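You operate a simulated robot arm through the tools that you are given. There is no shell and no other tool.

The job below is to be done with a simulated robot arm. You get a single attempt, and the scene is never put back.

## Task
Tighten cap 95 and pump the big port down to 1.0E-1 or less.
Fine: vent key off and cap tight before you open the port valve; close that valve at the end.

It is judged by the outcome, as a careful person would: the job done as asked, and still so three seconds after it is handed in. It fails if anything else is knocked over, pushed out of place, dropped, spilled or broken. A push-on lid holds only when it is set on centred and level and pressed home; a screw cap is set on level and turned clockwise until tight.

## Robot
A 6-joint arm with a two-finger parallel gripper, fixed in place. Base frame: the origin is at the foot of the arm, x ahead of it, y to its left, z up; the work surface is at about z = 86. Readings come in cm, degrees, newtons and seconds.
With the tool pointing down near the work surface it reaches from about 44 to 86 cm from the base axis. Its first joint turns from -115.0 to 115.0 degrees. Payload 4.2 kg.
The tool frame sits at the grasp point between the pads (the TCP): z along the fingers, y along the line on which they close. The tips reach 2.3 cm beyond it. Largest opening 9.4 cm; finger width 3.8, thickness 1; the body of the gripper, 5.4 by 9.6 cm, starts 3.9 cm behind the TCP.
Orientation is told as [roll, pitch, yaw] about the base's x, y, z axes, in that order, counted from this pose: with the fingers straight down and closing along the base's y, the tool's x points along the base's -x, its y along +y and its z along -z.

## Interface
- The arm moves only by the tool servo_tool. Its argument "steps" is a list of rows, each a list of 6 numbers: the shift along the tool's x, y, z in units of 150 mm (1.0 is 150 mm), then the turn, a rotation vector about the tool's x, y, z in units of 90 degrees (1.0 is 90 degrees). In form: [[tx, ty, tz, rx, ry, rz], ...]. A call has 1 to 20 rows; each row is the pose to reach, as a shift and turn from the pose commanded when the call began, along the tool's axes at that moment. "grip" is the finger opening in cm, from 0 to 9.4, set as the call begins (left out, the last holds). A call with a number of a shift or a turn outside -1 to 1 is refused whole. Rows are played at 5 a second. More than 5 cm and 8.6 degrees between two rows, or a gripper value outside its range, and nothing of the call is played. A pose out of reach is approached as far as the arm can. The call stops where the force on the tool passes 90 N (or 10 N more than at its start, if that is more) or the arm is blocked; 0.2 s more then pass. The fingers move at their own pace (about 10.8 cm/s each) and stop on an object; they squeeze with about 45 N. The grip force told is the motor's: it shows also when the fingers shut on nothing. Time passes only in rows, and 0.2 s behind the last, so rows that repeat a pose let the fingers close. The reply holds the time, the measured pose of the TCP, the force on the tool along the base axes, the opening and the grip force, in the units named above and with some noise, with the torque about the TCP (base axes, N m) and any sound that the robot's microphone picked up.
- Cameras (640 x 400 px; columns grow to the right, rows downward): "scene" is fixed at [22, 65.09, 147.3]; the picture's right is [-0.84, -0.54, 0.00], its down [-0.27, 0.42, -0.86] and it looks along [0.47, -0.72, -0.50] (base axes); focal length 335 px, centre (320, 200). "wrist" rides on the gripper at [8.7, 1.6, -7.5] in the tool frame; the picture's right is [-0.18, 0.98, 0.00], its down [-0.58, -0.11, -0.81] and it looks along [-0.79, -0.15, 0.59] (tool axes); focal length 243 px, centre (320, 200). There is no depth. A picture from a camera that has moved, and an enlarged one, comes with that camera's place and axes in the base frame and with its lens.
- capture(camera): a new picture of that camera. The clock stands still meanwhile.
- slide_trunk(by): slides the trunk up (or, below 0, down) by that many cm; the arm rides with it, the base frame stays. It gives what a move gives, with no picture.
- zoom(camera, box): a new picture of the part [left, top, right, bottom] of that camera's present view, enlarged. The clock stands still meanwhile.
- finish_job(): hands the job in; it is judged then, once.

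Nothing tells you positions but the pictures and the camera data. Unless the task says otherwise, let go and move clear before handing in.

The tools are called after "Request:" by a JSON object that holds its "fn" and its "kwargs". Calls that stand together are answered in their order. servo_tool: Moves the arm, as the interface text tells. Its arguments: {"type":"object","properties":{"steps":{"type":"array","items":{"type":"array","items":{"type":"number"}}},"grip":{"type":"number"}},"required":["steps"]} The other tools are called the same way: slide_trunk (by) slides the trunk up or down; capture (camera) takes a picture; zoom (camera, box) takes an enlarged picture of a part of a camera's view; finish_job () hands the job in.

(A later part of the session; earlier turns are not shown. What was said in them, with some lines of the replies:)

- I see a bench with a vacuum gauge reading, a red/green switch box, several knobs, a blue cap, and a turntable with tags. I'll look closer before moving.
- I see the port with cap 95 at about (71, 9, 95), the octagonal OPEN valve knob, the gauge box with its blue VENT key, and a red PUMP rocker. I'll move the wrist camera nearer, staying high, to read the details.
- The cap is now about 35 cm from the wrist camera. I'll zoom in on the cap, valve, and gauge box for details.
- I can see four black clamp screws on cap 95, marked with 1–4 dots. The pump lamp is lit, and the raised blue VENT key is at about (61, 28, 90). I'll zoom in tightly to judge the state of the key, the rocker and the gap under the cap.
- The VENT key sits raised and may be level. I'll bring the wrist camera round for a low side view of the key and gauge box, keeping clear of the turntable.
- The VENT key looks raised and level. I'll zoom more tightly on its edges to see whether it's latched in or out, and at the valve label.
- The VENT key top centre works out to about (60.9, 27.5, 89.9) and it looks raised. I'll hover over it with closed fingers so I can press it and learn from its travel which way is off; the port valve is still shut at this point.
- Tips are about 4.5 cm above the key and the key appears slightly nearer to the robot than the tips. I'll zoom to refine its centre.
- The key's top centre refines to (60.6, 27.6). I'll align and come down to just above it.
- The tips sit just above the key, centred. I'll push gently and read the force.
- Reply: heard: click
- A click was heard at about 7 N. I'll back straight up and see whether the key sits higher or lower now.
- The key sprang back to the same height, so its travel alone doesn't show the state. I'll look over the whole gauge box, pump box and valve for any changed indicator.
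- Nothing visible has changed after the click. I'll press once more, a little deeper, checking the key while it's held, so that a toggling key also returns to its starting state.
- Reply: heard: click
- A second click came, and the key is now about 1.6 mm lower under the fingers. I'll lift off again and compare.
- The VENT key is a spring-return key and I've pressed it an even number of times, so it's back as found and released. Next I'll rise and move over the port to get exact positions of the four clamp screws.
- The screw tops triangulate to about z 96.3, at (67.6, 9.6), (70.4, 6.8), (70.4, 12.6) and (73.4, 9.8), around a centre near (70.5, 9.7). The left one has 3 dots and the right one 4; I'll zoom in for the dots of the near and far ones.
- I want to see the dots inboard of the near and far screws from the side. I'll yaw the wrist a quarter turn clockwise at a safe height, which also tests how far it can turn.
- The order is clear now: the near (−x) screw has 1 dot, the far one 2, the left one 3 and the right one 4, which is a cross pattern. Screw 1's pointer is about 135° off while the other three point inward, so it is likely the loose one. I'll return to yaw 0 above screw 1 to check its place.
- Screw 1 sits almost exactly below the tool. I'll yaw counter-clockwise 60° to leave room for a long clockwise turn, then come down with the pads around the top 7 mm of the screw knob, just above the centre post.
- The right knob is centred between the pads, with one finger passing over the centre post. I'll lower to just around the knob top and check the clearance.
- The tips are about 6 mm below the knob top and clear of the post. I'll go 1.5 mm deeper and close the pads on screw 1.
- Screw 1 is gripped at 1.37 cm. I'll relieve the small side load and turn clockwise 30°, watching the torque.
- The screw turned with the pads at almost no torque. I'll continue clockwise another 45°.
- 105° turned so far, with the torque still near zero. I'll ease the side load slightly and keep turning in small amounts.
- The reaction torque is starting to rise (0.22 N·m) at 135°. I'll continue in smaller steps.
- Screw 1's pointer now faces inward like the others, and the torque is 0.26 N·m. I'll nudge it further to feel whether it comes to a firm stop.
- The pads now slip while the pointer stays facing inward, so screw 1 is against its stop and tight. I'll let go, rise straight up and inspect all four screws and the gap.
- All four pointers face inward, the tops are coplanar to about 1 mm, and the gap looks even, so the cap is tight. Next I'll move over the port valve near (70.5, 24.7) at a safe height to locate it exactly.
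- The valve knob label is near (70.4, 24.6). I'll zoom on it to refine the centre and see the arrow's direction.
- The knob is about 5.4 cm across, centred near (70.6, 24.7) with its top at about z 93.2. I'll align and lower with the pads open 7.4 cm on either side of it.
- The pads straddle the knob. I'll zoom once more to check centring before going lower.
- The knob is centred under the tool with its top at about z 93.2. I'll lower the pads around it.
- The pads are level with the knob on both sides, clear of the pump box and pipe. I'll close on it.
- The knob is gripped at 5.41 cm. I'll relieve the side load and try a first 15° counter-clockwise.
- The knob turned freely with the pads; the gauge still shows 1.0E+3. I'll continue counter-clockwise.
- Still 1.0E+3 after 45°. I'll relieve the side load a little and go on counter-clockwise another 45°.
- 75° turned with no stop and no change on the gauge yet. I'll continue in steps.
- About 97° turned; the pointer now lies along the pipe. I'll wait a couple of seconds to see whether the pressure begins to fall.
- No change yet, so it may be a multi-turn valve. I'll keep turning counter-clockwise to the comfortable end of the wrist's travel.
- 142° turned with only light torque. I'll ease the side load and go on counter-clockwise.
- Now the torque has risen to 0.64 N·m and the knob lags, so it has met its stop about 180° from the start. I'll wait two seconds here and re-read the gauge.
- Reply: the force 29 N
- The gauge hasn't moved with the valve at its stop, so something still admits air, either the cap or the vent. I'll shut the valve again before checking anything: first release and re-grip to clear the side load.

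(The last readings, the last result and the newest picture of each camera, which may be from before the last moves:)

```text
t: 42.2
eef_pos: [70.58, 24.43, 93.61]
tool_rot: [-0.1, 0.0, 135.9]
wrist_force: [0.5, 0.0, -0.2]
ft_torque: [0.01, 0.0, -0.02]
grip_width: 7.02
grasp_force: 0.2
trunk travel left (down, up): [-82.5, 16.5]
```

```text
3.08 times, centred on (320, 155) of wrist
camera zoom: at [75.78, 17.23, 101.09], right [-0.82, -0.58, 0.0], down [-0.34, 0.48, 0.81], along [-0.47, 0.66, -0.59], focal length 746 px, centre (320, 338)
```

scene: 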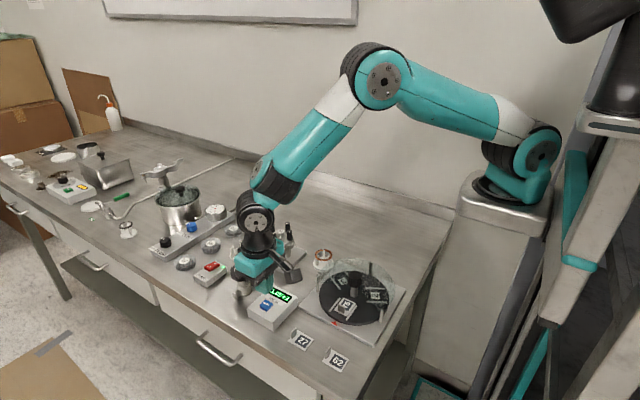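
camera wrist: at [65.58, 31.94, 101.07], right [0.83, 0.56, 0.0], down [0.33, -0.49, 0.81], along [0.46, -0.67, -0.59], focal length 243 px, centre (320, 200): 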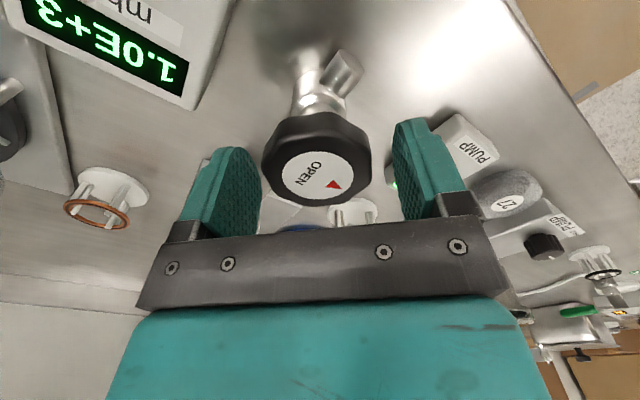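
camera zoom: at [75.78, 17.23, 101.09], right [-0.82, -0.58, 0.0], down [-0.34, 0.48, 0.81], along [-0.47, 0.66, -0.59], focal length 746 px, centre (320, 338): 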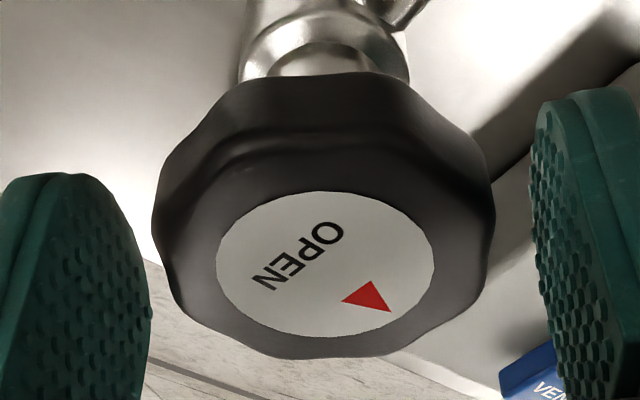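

The knob is free now and nearly centred. I'll re-grip it and turn it clockwise back toward shut.

Request:
{"fn": "servo_tool", "kwargs": {"steps": [[-0.011, 0, 0, 0, 0, 0], [-0.011, 0, 0, 0, 0, 0], [-0.011, 0, 0, 0, 0, 0], [-0.011, 0, 0, 0, 0, 0]], "grip": 4.0}}

Request:
{"fn": "servo_tool", "kwargs": {"steps": [[0, 0, 0, 0, 0, 0.09], [0, 0, 0, 0, 0, 0.18], [0, 0, 0, 0, 0, 0.27], [0, 0, 0, 0, 0, 0.36], [0, 0, 0, 0, 0, 0.45]]}}

```text
t: 43.2
eef_pos: [70.53, 24.43, 93.68]
tool_rot: [0.0, 0.2, 135.7]
wrist_force: [12.8, -14.2, 2.8]
ft_torque: [-0.59, 0.44, -0.03]
grip_width: 5.39
grasp_force: 45.0
trunk travel left (down, up): [-82.5, 16.5]
```

```text
t: 44.4
eef_pos: [70.42, 24.44, 93.73]
tool_rot: [0.0, 0.0, 95.2]
wrist_force: [8.8, -24.6, 6.2]
ft_torque: [-0.06, -0.17, -0.01]
grip_width: 5.39
grasp_force: 45.1
trunk travel left (down, up): [-82.5, 16.5]
```

The knob follows clockwise; there's some side load from my centring shift. I'll ease that and continue clockwise.

Request:
{"fn": "servo_tool", "kwargs": {"steps": [[0.012, -0.003, 0, 0, 0, 0], [0.012, -0.003, 0, 0, 0, 0.09], [0.012, -0.003, 0, 0, 0, 0.18], [0.012, -0.003, 0, 0, 0, 0.27], [0.012, -0.003, 0, 0, 0, 0.36], [0.012, -0.003, 0, 0, 0, 0.45]]}}

```text
t: 45.8
eef_pos: [70.38, 24.29, 93.62]
tool_rot: [0.0, 0.1, 55.0]
wrist_force: [-1.5, -11.8, 5.2]
ft_torque: [-0.34, -0.61, 0.01]
grip_width: 5.36
grasp_force: 45.3
trunk travel left (down, up): [-82.5, 16.5]
```

Turning freely clockwise. I'll keep going.

Request:
{"fn": "servo_tool", "kwargs": {"steps": [[0.004, -0.003, 0, 0, 0, 0.09], [0.004, -0.003, 0, 0, 0, 0.18], [0.004, -0.003, 0, 0, 0, 0.27], [0.004, -0.003, 0, 0, 0, 0.36], [0.004, -0.003, 0, 0, 0, 0.45], [0.004, -0.003, 0, 0, 0, 0.54], [0.004, -0.003, 0, 0, 0, 0.63], [0.004, -0.003, 0, 0, 0, 0.72]]}}

Request:
{"fn": "zoom", "kwargs": {"camera": "scene", "box": [200, 235, 310, 325]}}

```text
t: 47.6
eef_pos: [70.32, 24.54, 93.59]
tool_rot: [0.1, -0.1, -9.7]
wrist_force: [-18.1, 18.7, -0.3]
ft_torque: [0.06, 0.04, 0.03]
grip_width: 5.38
grasp_force: 44.5
trunk travel left (down, up): [-82.5, 16.5]
```

```text
4.44 times, centred on (255, 280) of scene
camera zoom: at [22.0, 65.09, 147.3], right [-0.84, -0.54, 0.0], down [-0.27, 0.42, -0.86], along [0.47, -0.72, -0.5], focal length 1488 px, centre (609, -156)
```

zoom: 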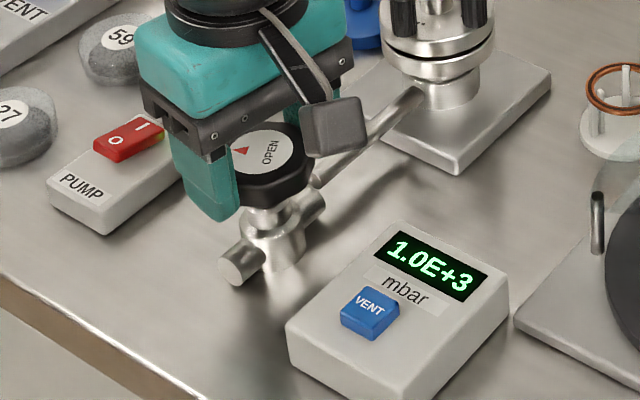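

146° back; I'll relieve the load and turn slowly to the closing stop.

Request:
{"fn": "servo_tool", "kwargs": {"steps": [[0.009, 0.008, 0, 0, 0, 0], [0.009, 0.008, 0, 0, 0, 0.08], [0.009, 0.008, 0, 0, 0, 0.16], [0.009, 0.008, 0, 0, 0, 0.24]]}}

Request:
{"fn": "servo_tool", "kwargs": {"steps": [[0, 0, 0, 0, 0, 0.06], [0, 0, 0, 0, 0, 0.12], [0, 0, 0, 0, 0, 0.18]]}}

Request:
{"fn": "zoom", "kwargs": {"camera": "wrist", "box": [240, 90, 400, 220]}}

```text
t: 48.6
eef_pos: [70.36, 24.53, 93.66]
tool_rot: [0.1, 0.1, -31.4]
wrist_force: [-4.0, 18.2, -4.2]
ft_torque: [0.46, 0.92, 0.01]
grip_width: 5.39
grasp_force: 45.3
trunk travel left (down, up): [-82.5, 16.5]
```

```text
t: 49.4
eef_pos: [70.5, 24.56, 93.66]
tool_rot: [0.2, -0.1, -47.7]
wrist_force: [6.8, 12.9, -5.9]
ft_torque: [-0.51, 0.14, 1.05]
grip_width: 5.39
grasp_force: 45.3
trunk travel left (down, up): [-82.5, 16.5]
```

```text
3.08 times, centred on (320, 155) of wrist
camera zoom: at [65.95, 31.96, 101.09], right [0.85, 0.52, 0.0], down [0.31, -0.5, 0.81], along [0.42, -0.69, -0.59], focal length 746 px, centre (320, 338)
```

zoom: 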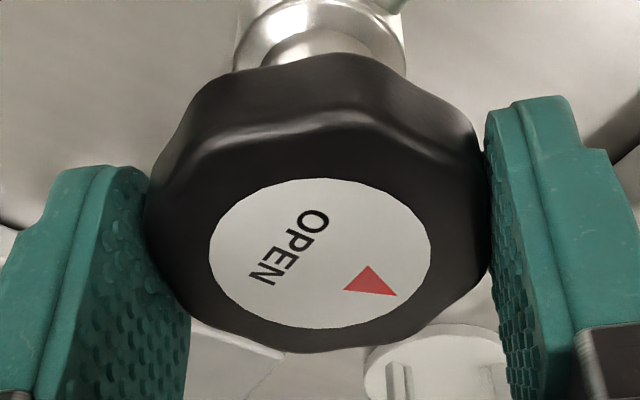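

The valve is firmly back against its clockwise (shut) stop. I'll let go, rise, and go check the other clamp screws for tightness.

Request:
{"fn": "servo_tool", "kwargs": {"steps": [[0, 0, 0, 0, 0, 0], [0, 0, 0, 0, 0, 0], [0, 0, -0.1, 0, 0, 0], [0, 0, -0.3, 0, 0, 0], [0, 0, -0.5, 0, 0, 0], [0, 0, -0.7, 0, 0, 0], [0, 0, -0.8, 0, 0, 0]], "grip": 7.4}}

Request:
{"fn": "zoom", "kwargs": {"camera": "scene", "box": [200, 215, 310, 310]}}

Request:
{"fn": "zoom", "kwargs": {"camera": "scene", "box": [265, 235, 307, 260]}}

```text
t: 51.0
eef_pos: [70.39, 24.43, 105.66]
tool_rot: [0.0, 0.0, -47.6]
wrist_force: [-0.8, -1.0, 0.1]
ft_torque: [0.02, 0.02, -0.02]
grip_width: 7.41
grasp_force: 0.0
trunk travel left (down, up): [-82.5, 16.5]
```

```text
4.21 times, centred on (255, 262) of scene
camera zoom: at [22.0, 65.09, 147.3], right [-0.84, -0.54, 0.0], down [-0.27, 0.42, -0.86], along [0.47, -0.72, -0.5], focal length 1410 px, centre (594, -63)
```

zoom: 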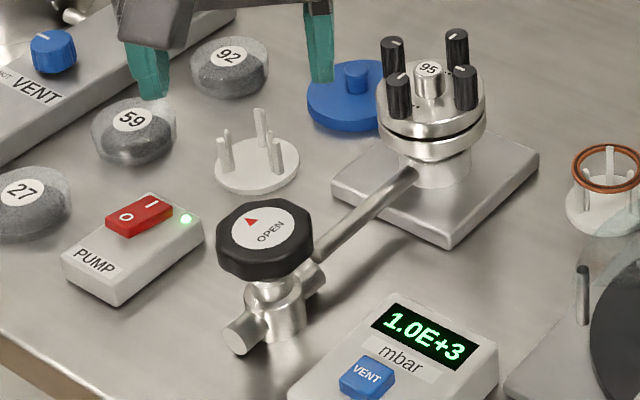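

```text
15.24 times, centred on (286, 248) of scene
camera zoom: at [22.0, 65.09, 147.3], right [-0.84, -0.54, 0.0], down [-0.27, 0.42, -0.86], along [0.47, -0.72, -0.5], focal length 5103 px, centre (838, -524)
```

zoom: 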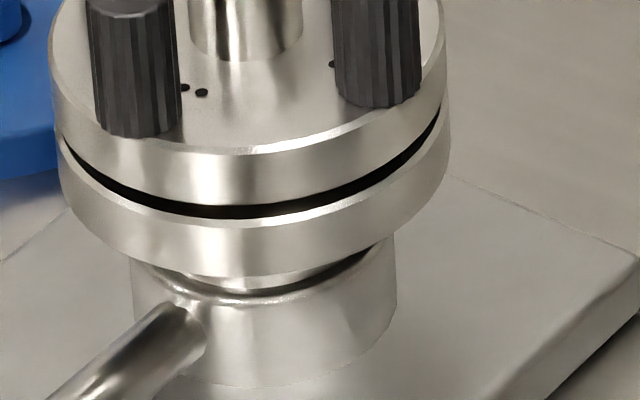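

Valve shut, pump lamp on, cap level. I'll move over screw 2 (far side) to test whether it still turns clockwise.

Request:
{"fn": "servo_tool", "kwargs": {"steps": [[-0.086, -0.052, 0, 0, 0, -0.075], [-0.173, -0.104, 0, 0, 0, -0.15], [-0.259, -0.155, 0, 0, 0, -0.225], [-0.345, -0.207, 0, 0, 0, -0.3], [-0.432, -0.259, 0, 0, 0, -0.375], [-0.518, -0.311, 0, 0, 0, -0.45], [-0.604, -0.363, 0, 0, 0, -0.525], [-0.69, -0.414, 0, 0, 0, -0.6], [-0.777, -0.466, 0, 0, 0, -0.675], [-0.863, -0.518, 0, 0, 0, -0.75]], "grip": 2.8}}

Request:
{"fn": "zoom", "kwargs": {"camera": "wrist", "box": [250, 30, 390, 140]}}

```text
t: 53.2
eef_pos: [73.34, 9.77, 105.53]
tool_rot: [0.0, 0.1, 20.1]
wrist_force: [-0.2, 0.3, -0.1]
ft_torque: [-0.02, 0.01, 0.0]
grip_width: 2.82
grasp_force: 0.0
trunk travel left (down, up): [-82.5, 16.5]
```

```text
3.64 times, centred on (320, 85) of wrist
camera zoom: at [64.69, 8.23, 113.02], right [-0.16, 0.99, 0.0], down [0.58, 0.1, 0.81], along [0.79, 0.13, -0.59], focal length 882 px, centre (320, 618)
```

zoom: 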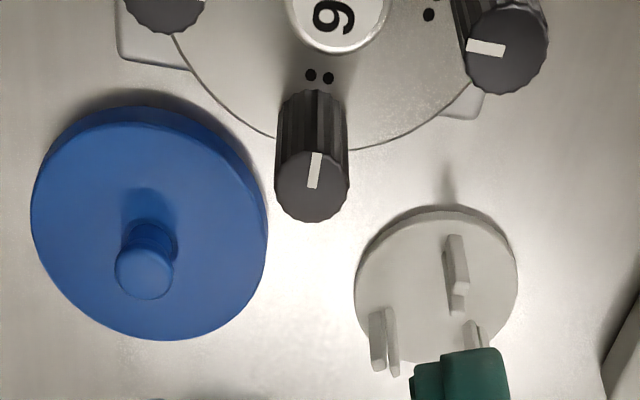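

Screw 2 is almost directly below, its pointer inward. I'll centre on it, descend to the same depth as before and grip it.

Request:
{"fn": "servo_tool", "kwargs": {"steps": [[0.0055, -0.0093, 0.15, 0, 0, 0], [0.0055, -0.0093, 0.3, 0, 0, 0], [0.0055, -0.0093, 0.42, 0, 0, 0], [0.0055, -0.0093, 0.5, 0, 0, 0]]}}

Request:
{"fn": "zoom", "kwargs": {"camera": "wrist", "box": [250, 80, 390, 180]}}

```text
t: 54.2
eef_pos: [73.38, 9.45, 98.02]
tool_rot: [0.0, -0.1, 19.9]
wrist_force: [0.1, -0.1, 0.7]
ft_torque: [-0.01, -0.01, 0.0]
grip_width: 2.79
grasp_force: 0.0
trunk travel left (down, up): [-82.5, 16.5]
```

```text
4.00 times, centred on (320, 130) of wrist
camera zoom: at [64.7, 8.09, 105.49], right [-0.16, 0.99, 0.0], down [0.58, 0.1, 0.81], along [0.8, 0.13, -0.59], focal length 970 px, centre (320, 480)
```

zoom: 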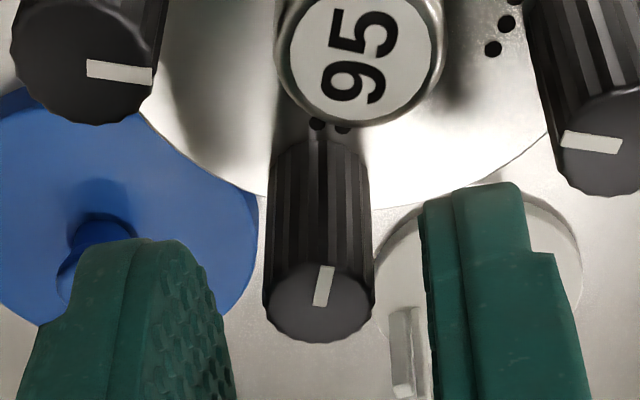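

The pads straddle screw 2 well. I'll lower 3 mm, close and turn clockwise to test it.

Request:
{"fn": "servo_tool", "kwargs": {"steps": [[0, 0, 0.01, 0, 0, 0], [0, 0, 0.02, 0, 0, 0]]}}

Request:
{"fn": "servo_tool", "kwargs": {"steps": [[0, 0, 0, 0, 0, 0], [0, 0, 0, 0, 0, 0], [0, 0, 0, 0, 0, 0]], "grip": 0}}

Request:
{"fn": "servo_tool", "kwargs": {"steps": [[0, 0, 0, 0, 0, 0.08], [0, 0, 0, 0, 0, 0.16]]}}

Request:
{"fn": "zoom", "kwargs": {"camera": "wrist", "box": [250, 80, 390, 180]}}

```text
t: 54.8
eef_pos: [73.37, 9.41, 97.85]
tool_rot: [0.1, 0.0, 20.0]
wrist_force: [0.7, 0.1, -0.5]
ft_torque: [0.01, 0.01, 0.02]
grip_width: 2.8
grasp_force: 0.0
trunk travel left (down, up): [-82.5, 16.5]
```

```text
t: 55.6
eef_pos: [73.38, 9.43, 97.86]
tool_rot: [0.0, -0.1, 19.9]
wrist_force: [0.8, -0.4, -1.0]
ft_torque: [-0.01, -0.07, -0.02]
grip_width: 1.38
grasp_force: 44.4
trunk travel left (down, up): [-82.5, 16.5]
```

```text
t: 56.2
eef_pos: [73.31, 9.48, 97.7]
tool_rot: [0.0, 0.1, 5.5]
wrist_force: [1.2, -1.8, -0.2]
ft_torque: [-0.11, -0.09, 0.27]
grip_width: 1.37
grasp_force: 45.0
trunk travel left (down, up): [-82.5, 16.5]
```

```text
4.00 times, centred on (320, 130) of wrist
camera zoom: at [64.66, 10.28, 105.22], right [0.09, 1.0, 0.0], down [0.59, -0.05, 0.81], along [0.8, -0.07, -0.59], focal length 970 px, centre (320, 480)
```

zoom: 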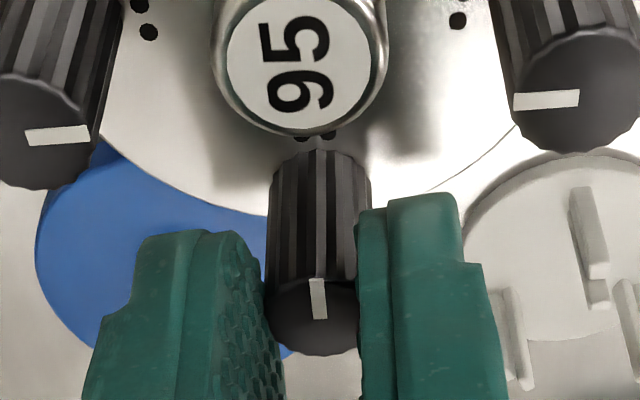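

Screw 2 held its position while the pads slipped at 0.27 N·m, so it is tight, just as screw 1 felt. I'll release and rise to compare screw 1's pointer with the other three.

Request:
{"fn": "servo_tool", "kwargs": {"steps": [[0, 0, 0, 0, 0, 0], [0, 0, 0, 0, 0, 0], [0, 0, -0.1, 0, 0, 0], [0, 0, -0.3, 0, 0, 0], [0.2, 0, -0.5, 0, 0, 0], [0.4, 0, -0.7, 0, 0, 0]], "grip": 2.8}}

Request:
{"fn": "zoom", "kwargs": {"camera": "wrist", "box": [270, 40, 390, 140]}}

Request:
{"fn": "zoom", "kwargs": {"camera": "scene", "box": [265, 218, 305, 243]}}

```text
t: 57.6
eef_pos: [67.32, 9.16, 108.33]
tool_rot: [0.0, 0.0, 5.5]
wrist_force: [0.7, -0.2, -0.8]
ft_torque: [-0.01, 0.04, 0.03]
grip_width: 2.79
grasp_force: 0.1
trunk travel left (down, up): [-82.5, 16.5]
```

```text
4.00 times, centred on (330, 90) of wrist
camera zoom: at [58.72, 9.83, 115.81], right [0.09, 1.0, 0.0], down [0.59, -0.05, 0.81], along [0.8, -0.07, -0.59], focal length 970 px, centre (280, 640)
```

zoom: 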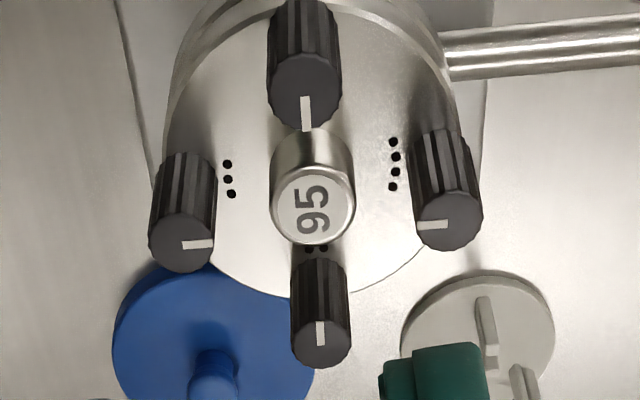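

```text
16.00 times, centred on (285, 230) of scene
camera zoom: at [22.0, 65.09, 147.3], right [-0.84, -0.54, 0.0], down [-0.27, 0.42, -0.86], along [0.47, -0.72, -0.5], focal length 5358 px, centre (880, -288)
```

zoom: 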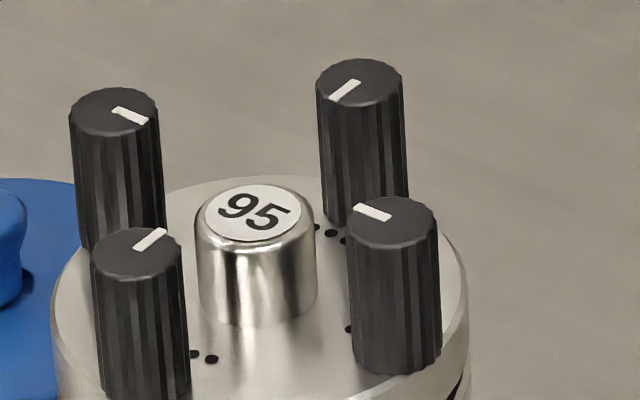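

All four pointers face inward and the tops are coplanar, so the cap is tight; with the valve fully open the gauge never moved, so the vent was most likely on from the start. With the valve now shut, I'll go and press the VENT key once.

Request:
{"fn": "servo_tool", "kwargs": {"steps": [[0.08, 0.3, 0, 0, 0, 0.061], [0.16, 0.6, 0, 0, 0, 0.061], [0.25, 0.9, 0, 0, 0, 0.061], [0.3, 0.99, 0, 0, 0, 0.061]], "grip": 0}}

Request:
{"fn": "servo_tool", "kwargs": {"steps": [[0, 0, 0, 0, 0, 0]]}}

```text
t: 58.6
eef_pos: [61.48, 23.38, 108.31]
tool_rot: [0.0, 0.0, -0.1]
wrist_force: [0.1, 1.1, -0.4]
ft_torque: [0.02, 0.01, 0.02]
grip_width: 0.0
grasp_force: 42.3
trunk travel left (down, up): [-82.5, 16.5]
```

```text
t: 59.0
eef_pos: [61.56, 23.35, 108.34]
tool_rot: [0.0, 0.0, 0.0]
wrist_force: [-0.1, 0.5, 0.1]
ft_torque: [0.03, -0.01, 0.01]
grip_width: 0.01
grasp_force: 42.4
trunk travel left (down, up): [-82.5, 16.5]
```

I'm next to the gauge box at height. I'll move over the key and come down to just above it.

Request:
{"fn": "servo_tool", "kwargs": {"steps": [[0.065, 0.15, 0, 0, 0, 0], [0.065, 0.283, 0.1, 0, 0, 0], [0.065, 0.283, 0.4, 0, 0, 0], [0.065, 0.283, 0.7, 0, 0, 0], [0.065, 0.283, 0.785, 0, 0, 0]]}}

Request:
{"fn": "zoom", "kwargs": {"camera": "wrist", "box": [270, 50, 370, 150]}}

Request:
{"fn": "zoom", "kwargs": {"camera": "scene", "box": [262, 292, 286, 316]}}

```text
t: 60.2
eef_pos: [60.44, 27.56, 96.64]
tool_rot: [0.0, 0.0, 0.0]
wrist_force: [0.1, 0.3, 0.3]
ft_torque: [0.0, 0.0, -0.02]
grip_width: 0.0
grasp_force: 42.6
trunk travel left (down, up): [-82.5, 16.5]
```

```text
4.00 times, centred on (320, 100) of wrist
camera zoom: at [51.91, 29.18, 104.0], right [0.18, 0.98, 0.0], down [0.58, -0.11, 0.81], along [0.79, -0.15, -0.59], focal length 970 px, centre (320, 600)
```

zoom: 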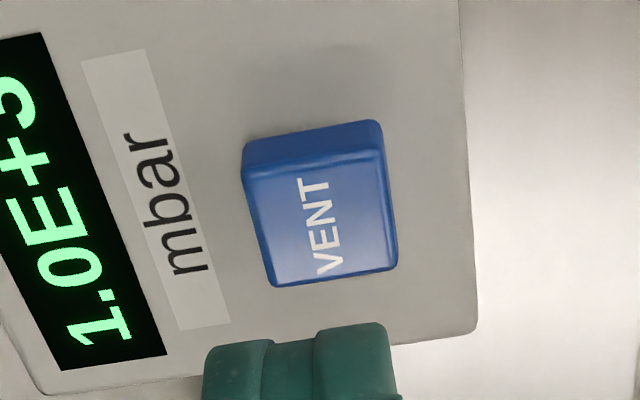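

```text
16.00 times, centred on (274, 304) of scene
camera zoom: at [22.0, 65.09, 147.3], right [-0.84, -0.54, 0.0], down [-0.27, 0.42, -0.86], along [0.47, -0.72, -0.5], focal length 5358 px, centre (1056, -1464)
```

zoom: 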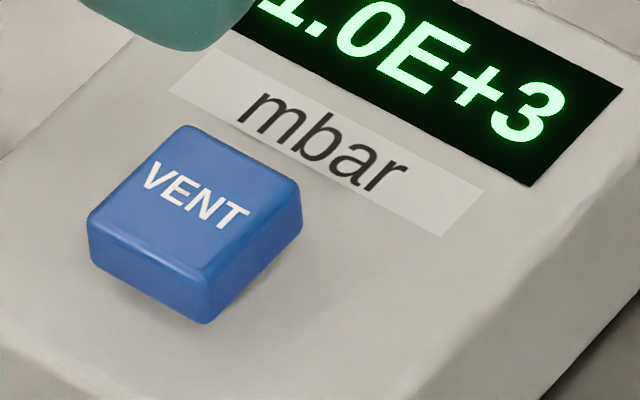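

I'm hovering over the key. I'll press it once, as before, and listen for the click.

Request:
{"fn": "servo_tool", "kwargs": {"steps": [[0, 0, 0.15, 0, 0, 0], [0, 0, 0.26, 0, 0, 0], [0, 0, 0.275, 0, 0, 0], [0, 0, 0.285, 0, 0, 0]]}}

Request:
{"fn": "zoom", "kwargs": {"camera": "scene", "box": [240, 275, 310, 335]}}

```text
t: 61.2
eef_pos: [60.39, 27.59, 92.31]
tool_rot: [0.1, -0.1, 0.1]
wrist_force: [-0.3, -2.5, 3.9]
ft_torque: [-0.05, 0.04, 0.03]
grip_width: 0.0
grasp_force: 42.6
trunk travel left (down, up): [-82.5, 16.5]
heard: click
```

```text
6.67 times, centred on (275, 305) of scene
camera zoom: at [22.0, 65.09, 147.3], right [-0.84, -0.54, 0.0], down [-0.27, 0.42, -0.86], along [0.47, -0.72, -0.5], focal length 2233 px, centre (620, -500)
```

zoom: 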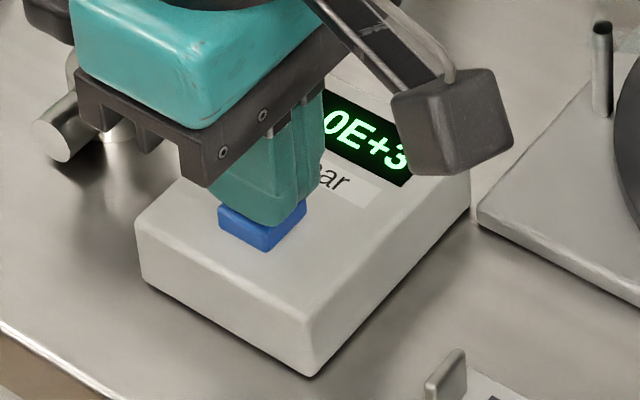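

The key clicked once at about 4 N. I'll lift off straight up and look at the key and display again.

Request:
{"fn": "servo_tool", "kwargs": {"steps": [[0, 0, -0.1, 0, 0, 0], [0, 0, -0.28, 0, 0, 0]]}}

Request:
{"fn": "zoom", "kwargs": {"camera": "scene", "box": [262, 292, 286, 316]}}

Request:
{"fn": "zoom", "kwargs": {"camera": "wrist", "box": [270, 50, 370, 150]}}

```text
t: 61.8
eef_pos: [60.5, 27.54, 96.58]
tool_rot: [0.0, 0.0, 0.1]
wrist_force: [-0.3, 0.5, -0.5]
ft_torque: [0.01, 0.01, 0.02]
grip_width: 0.0
grasp_force: 42.7
trunk travel left (down, up): [-82.5, 16.5]
```

```text
16.00 times, centred on (274, 304) of scene
camera zoom: at [22.0, 65.09, 147.3], right [-0.84, -0.54, 0.0], down [-0.27, 0.42, -0.86], along [0.47, -0.72, -0.5], focal length 5358 px, centre (1056, -1464)
```

zoom: 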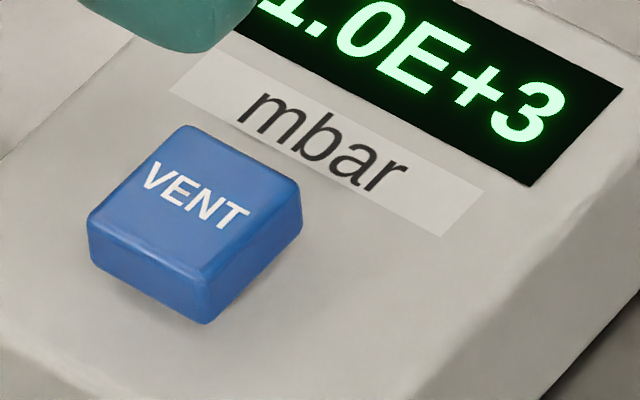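

```text
4.00 times, centred on (320, 100) of wrist
camera zoom: at [51.94, 29.13, 103.92], right [0.18, 0.98, 0.0], down [0.58, -0.11, 0.81], along [0.79, -0.15, -0.59], focal length 970 px, centre (320, 600)
```

zoom: 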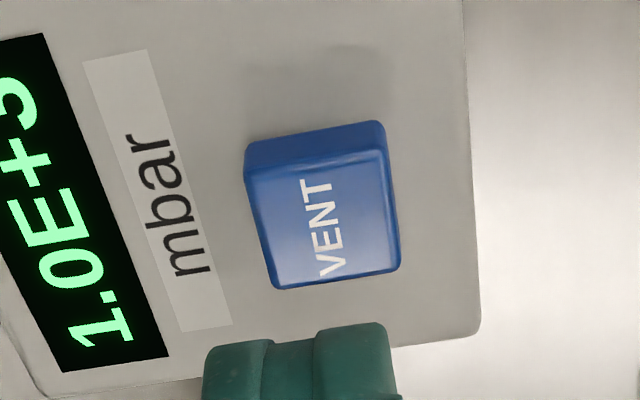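

No visible difference, but the key has now been toggled an odd number of times. I'll go back to the valve, re-grip it and open it while watching the gauge closely.

Request:
{"fn": "servo_tool", "kwargs": {"steps": [[0, 0, -0.3, 0, 0, 0], [0, 0, -0.57, 0, 0, 0], [-0.11, -0.03, -0.57, 0, 0, 0.083], [-0.22, -0.07, -0.57, 0, 0, 0.166], [-0.33, -0.1, -0.57, 0, 0, 0.25], [-0.44, -0.13, -0.57, 0, 0, 0.333], [-0.55, -0.17, -0.57, 0, 0, 0.417], [-0.667, -0.2, -0.57, 0, 0, 0.5], [-0.667, -0.2, -0.3, 0, 0, 0.5], [-0.667, -0.2, -0.09, 0, 0, 0.5]], "grip": 7.4}}

Request:
{"fn": "zoom", "kwargs": {"camera": "wrist", "box": [250, 50, 390, 190]}}

```text
t: 64.0
eef_pos: [70.62, 24.4, 97.9]
tool_rot: [0.0, 0.0, -45.1]
wrist_force: [-1.5, -0.6, 0.5]
ft_torque: [-0.04, -0.01, 0.05]
grip_width: 7.41
grasp_force: 0.1
trunk travel left (down, up): [-82.5, 16.5]
```

```text
2.86 times, centred on (320, 120) of wrist
camera zoom: at [65.6, 31.7, 105.26], right [0.83, 0.56, 0.0], down [0.33, -0.49, 0.81], along [0.46, -0.67, -0.59], focal length 693 px, centre (320, 429)
```

zoom: 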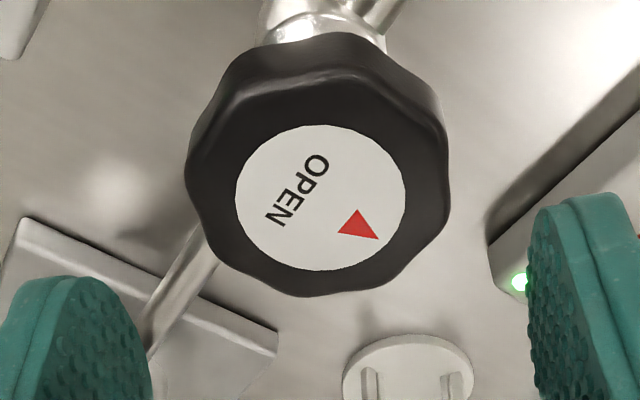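

The valve knob is slightly toward the camera side; I'll correct by 2 mm, lower the pads and grip it.

Request:
{"fn": "servo_tool", "kwargs": {"steps": [[0.013, 0, 0.1, 0, 0, 0], [0.013, 0, 0.2, 0, 0, 0], [0.013, 0, 0.277, 0, 0, 0], [0.013, 0, 0.277, 0, 0, 0]]}}

Request:
{"fn": "servo_tool", "kwargs": {"steps": [[0, 0, 0, 0, 0, 0], [0, 0, 0, 0, 0, 0], [0, 0, 0, 0, 0, 0]], "grip": 4.0}}

```text
t: 65.0
eef_pos: [70.44, 24.71, 93.66]
tool_rot: [0.0, 0.0, -45.1]
wrist_force: [0.2, -0.1, -0.3]
ft_torque: [0.01, 0.01, 0.01]
grip_width: 7.37
grasp_force: 0.1
trunk travel left (down, up): [-82.5, 16.5]
```

```text
t: 65.8
eef_pos: [70.39, 24.63, 93.58]
tool_rot: [0.0, 0.0, -44.9]
wrist_force: [-2.0, -2.6, -0.7]
ft_torque: [0.07, -0.18, -0.01]
grip_width: 5.4
grasp_force: 45.2
trunk travel left (down, up): [-82.5, 16.5]
```

Gripped with little side load. I'll turn counter-clockwise 45° and read the gauge.

Request:
{"fn": "servo_tool", "kwargs": {"steps": [[0, 0, 0, 0, 0, -0.083], [0, 0, 0, 0, 0, -0.166], [0, 0, 0, 0, 0, -0.25], [0, 0, 0, 0, 0, -0.333], [0, 0, 0, 0, 0, -0.417], [0, 0, 0, 0, 0, -0.5]]}}

Request:
{"fn": "zoom", "kwargs": {"camera": "scene", "box": [200, 235, 310, 325]}}

```text
t: 67.2
eef_pos: [70.25, 24.53, 93.71]
tool_rot: [-0.1, 0.0, 0.1]
wrist_force: [-13.2, -14.4, 1.7]
ft_torque: [0.05, -0.47, -0.07]
grip_width: 5.41
grasp_force: 44.6
trunk travel left (down, up): [-82.5, 16.5]
```

```text
4.44 times, centred on (255, 280) of scene
camera zoom: at [22.0, 65.09, 147.3], right [-0.84, -0.54, 0.0], down [-0.27, 0.42, -0.86], along [0.47, -0.72, -0.5], focal length 1488 px, centre (609, -156)
```

zoom: 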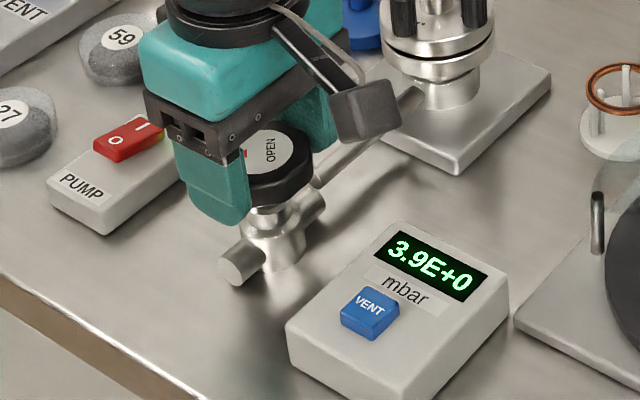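

The gauge is already at 3.9E+0, so the vent key had been on at the start and is now off. I'll ease the side load and hold here while it pumps down.

Request:
{"fn": "servo_tool", "kwargs": {"steps": [[0.007, -0.007, 0, 0, 0, 0], [0.007, -0.007, 0, 0, 0, 0], [0.007, -0.007, 0, 0, 0, 0], [0.007, -0.007, 0, 0, 0, 0], [0.007, -0.007, 0, 0, 0, 0], [0.007, -0.007, 0, 0, 0, 0], [0.007, -0.007, 0, 0, 0, 0], [0.007, -0.007, 0, 0, 0, 0], [0.007, -0.007, 0, 0, 0, 0], [0.007, -0.007, 0, 0, 0, 0]]}}

Request:
{"fn": "zoom", "kwargs": {"camera": "scene", "box": [200, 235, 310, 325]}}

```text
t: 69.4
eef_pos: [70.26, 24.58, 93.69]
tool_rot: [0.0, 0.0, 0.0]
wrist_force: [-1.5, -8.8, -0.5]
ft_torque: [-0.49, -0.37, -0.05]
grip_width: 5.44
grasp_force: 44.2
trunk travel left (down, up): [-82.5, 16.5]
```

```text
4.44 times, centred on (255, 280) of scene
camera zoom: at [22.0, 65.09, 147.3], right [-0.84, -0.54, 0.0], down [-0.27, 0.42, -0.86], along [0.47, -0.72, -0.5], focal length 1488 px, centre (609, -156)
```

zoom: 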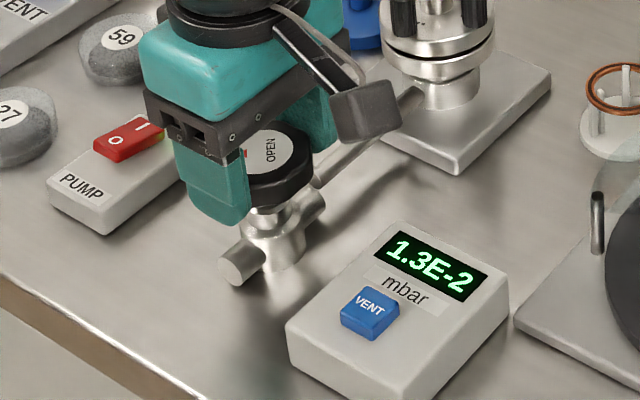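

1.3E-2 mbar, well below target. I'll hold a little longer for margin.

Request:
{"fn": "servo_tool", "kwargs": {"steps": [[0, -0.003, 0, 0, 0, 0], [0, -0.003, 0, 0, 0, 0], [0, -0.003, 0, 0, 0, 0], [0, -0.003, 0, 0, 0, 0], [0, -0.003, 0, 0, 0, 0], [0, -0.003, 0, 0, 0, 0], [0, -0.003, 0, 0, 0, 0], [0, -0.003, 0, 0, 0, 0], [0, -0.003, 0, 0, 0, 0], [0, -0.003, 0, 0, 0, 0], [0, -0.003, 0, 0, 0, 0], [0, -0.003, 0, 0, 0, 0], [0, -0.003, 0, 0, 0, 0], [0, -0.003, 0, 0, 0, 0], [0, -0.003, 0, 0, 0, 0]]}}

Request:
{"fn": "zoom", "kwargs": {"camera": "scene", "box": [200, 235, 310, 325]}}

```text
t: 72.6
eef_pos: [70.35, 24.54, 93.62]
tool_rot: [-0.1, 0.1, 0.0]
wrist_force: [3.4, -0.4, -2.3]
ft_torque: [-0.44, 0.02, 0.04]
grip_width: 5.41
grasp_force: 44.7
trunk travel left (down, up): [-82.5, 16.5]
```

```text
4.44 times, centred on (255, 280) of scene
camera zoom: at [22.0, 65.09, 147.3], right [-0.84, -0.54, 0.0], down [-0.27, 0.42, -0.86], along [0.47, -0.72, -0.5], focal length 1488 px, centre (609, -156)
```

zoom: 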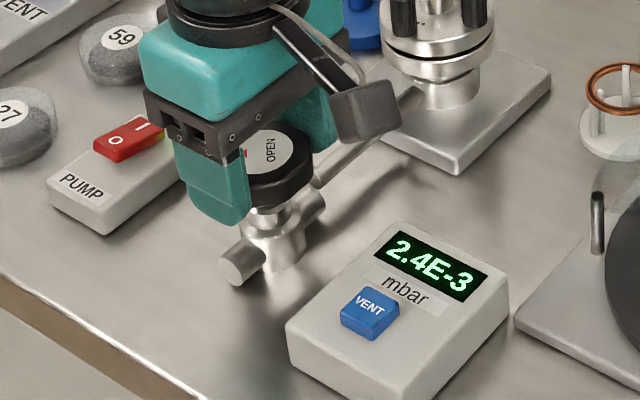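

2.4E-3 mbar. Now I'll close the valve by turning it clockwise until it meets its stop again.

Request:
{"fn": "servo_tool", "kwargs": {"steps": [[0, 0, 0, 0, 0, 0.083], [0, 0, 0, 0, 0, 0.166], [0, 0, 0, 0, 0, 0.25], [0, 0, 0, 0, 0, 0.333], [0, 0, 0, 0, 0, 0.417], [0, 0, 0, 0, 0, 0.48], [0, 0, 0, 0, 0, 0.54]]}}

Request:
{"fn": "zoom", "kwargs": {"camera": "scene", "box": [200, 235, 310, 325]}}

Request:
{"fn": "zoom", "kwargs": {"camera": "wrist", "box": [240, 90, 400, 220]}}

```text
t: 74.2
eef_pos: [70.21, 24.77, 93.65]
tool_rot: [0.2, 0.0, -48.3]
wrist_force: [8.0, 19.9, -5.9]
ft_torque: [-0.14, 0.17, 1.11]
grip_width: 5.41
grasp_force: 45.1
trunk travel left (down, up): [-82.5, 16.5]
```

```text
4.44 times, centred on (255, 280) of scene
camera zoom: at [22.0, 65.09, 147.3], right [-0.84, -0.54, 0.0], down [-0.27, 0.42, -0.86], along [0.47, -0.72, -0.5], focal length 1488 px, centre (609, -156)
```

zoom: 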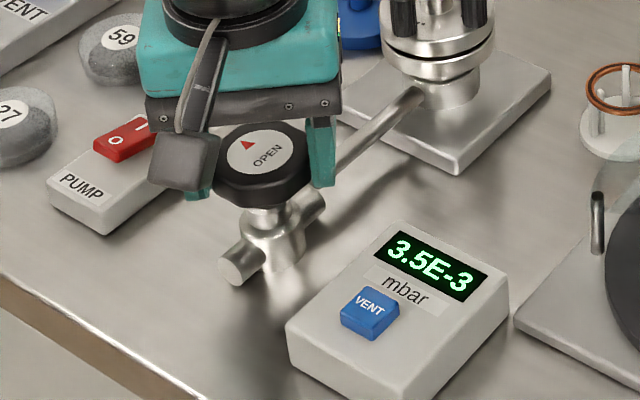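

```text
3.08 times, centred on (320, 155) of wrist
camera zoom: at [65.79, 32.28, 101.1], right [0.86, 0.52, 0.0], down [0.3, -0.51, 0.81], along [0.42, -0.69, -0.59], focal length 746 px, centre (320, 338)
```

zoom: 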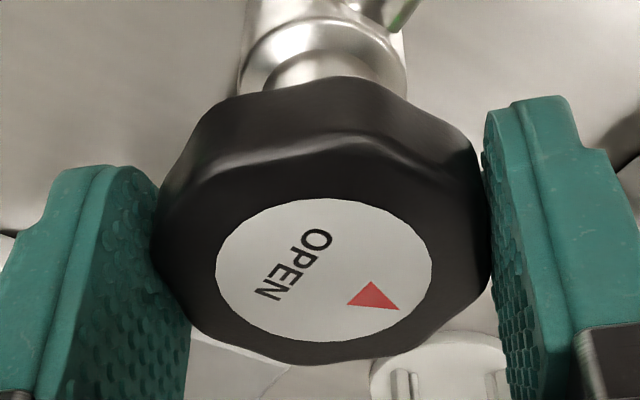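

The valve is at its shut stop with firm torque, and the gauge reads 3.5E-3. I'll let go, rise clear, and watch whether the pressure holds.

Request:
{"fn": "servo_tool", "kwargs": {"steps": [[0, 0, 0, 0, 0, 0], [0, 0, 0, 0, 0, 0], [0, 0, -0.1, 0, 0, 0], [0, 0, -0.3, 0, 0, 0], [0, 0, -0.5, 0, 0, 0], [0, 0, -0.7, 0, 0, 0], [0, 0, -0.9, 0, 0, 0]], "grip": 7.4}}

Request:
{"fn": "zoom", "kwargs": {"camera": "scene", "box": [200, 215, 310, 320]}}

```text
t: 75.8
eef_pos: [70.21, 24.54, 107.15]
tool_rot: [0.0, 0.0, -48.5]
wrist_force: [0.0, -0.3, -0.6]
ft_torque: [-0.01, -0.01, -0.01]
grip_width: 7.4
grasp_force: 0.1
trunk travel left (down, up): [-82.5, 16.5]
```

```text
3.81 times, centred on (255, 268) of scene
camera zoom: at [22.0, 65.09, 147.3], right [-0.84, -0.54, 0.0], down [-0.27, 0.42, -0.86], along [0.47, -0.72, -0.5], focal length 1276 px, centre (568, -57)
```

zoom: 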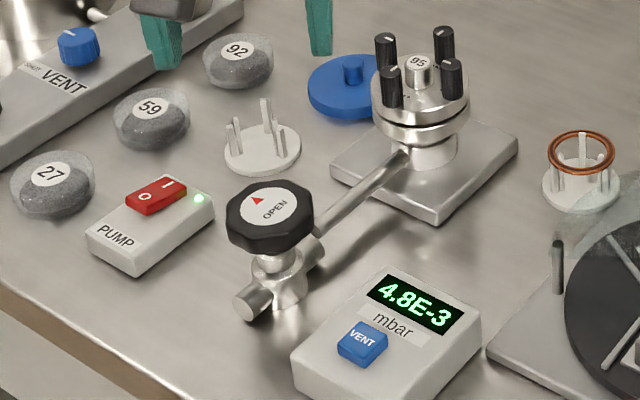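

The valve pointer is back in its shut position and the reading is 4.8E-3, creeping only slightly. I'll withdraw toward the start area and check the reading and the whole scene once more.

Request:
{"fn": "servo_tool", "kwargs": {"steps": [[0.2, 0, -0.2, 0, 0, 0], [0.4, 0, -0.4, 0, 0, 0], [0.5, 0, -0.5, 0, 0, 0]]}}

Request:
{"fn": "zoom", "kwargs": {"camera": "scene", "box": [200, 215, 310, 320]}}

Request:
{"fn": "capture", "kwargs": {"camera": "scene"}}

```text
t: 76.6
eef_pos: [65.21, 30.11, 114.75]
tool_rot: [-0.1, 0.0, -48.6]
wrist_force: [0.5, 0.3, 0.8]
ft_torque: [0.0, -0.02, -0.01]
grip_width: 7.4
grasp_force: 0.0
trunk travel left (down, up): [-82.5, 16.5]
```

```text
3.81 times, centred on (255, 268) of scene
camera zoom: at [22.0, 65.09, 147.3], right [-0.84, -0.54, 0.0], down [-0.27, 0.42, -0.86], along [0.47, -0.72, -0.5], focal length 1276 px, centre (568, -57)
```

zoom: 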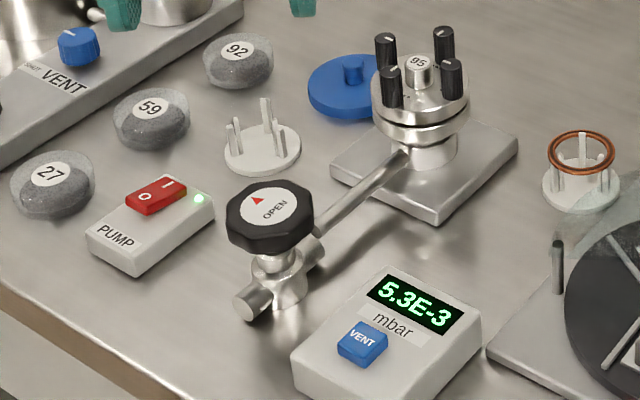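

```text
taken
```

scene: 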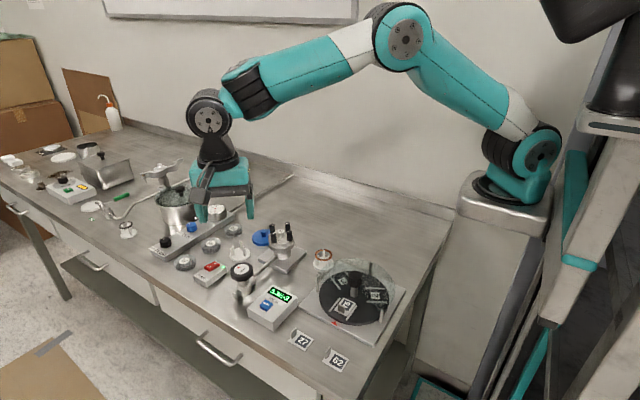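

The gauge reads 5.3E-3 mbar and is creeping up by less than 1E-3 per second. The cap is tight, the vent is off, the valve is shut, and nothing looks disturbed. The arm is clear, so I'm handing in.

One step was out of order. The VENT key was on at the start, and I couldn't tell from how it looks. My first valve opening was therefore made with the vent still on. When the gauge didn't drop, I shut the valve, switched the vent off and opened it again.

Request:
{"fn": "finish_job", "kwargs": {}}

```text
The job is handed in.
```

The big port is pumped down and cap 95 is tight, but I opened the port valve once while the vent was still on. I handed the job in with the gauge at 5.3E-3 mbar, well below your 1.0E-1 limit.

- **Cap 95:** Screw 1 was loose, and I turned it about 135° clockwise to its stop. I tested screw 2 and it was already tight. I judged screws 3 and 4 tight by eye, from their pointers and heights.
- **Vent key:** It is now off. It springs back after each press and looks the same on or off. My two test presses at the start left it as I found it, which turned out to be on.
- **Port valve:** The first time I opened it the cap was tight, but the vent was still on, which goes against your condition. The gauge stayed at 1.0E+3, so I shut the valve and pressed the vent key once. When I opened it again, the pressure fell to 2.4E-3. The valve is now shut against its stop.
- **Pressure since closing:** It is rising by about 0.7E-3 mbar per second, so it will pass 1.0E-1 in roughly two minutes if left like this.

The pump is still running, and I saw nothing else disturbed on the bench.
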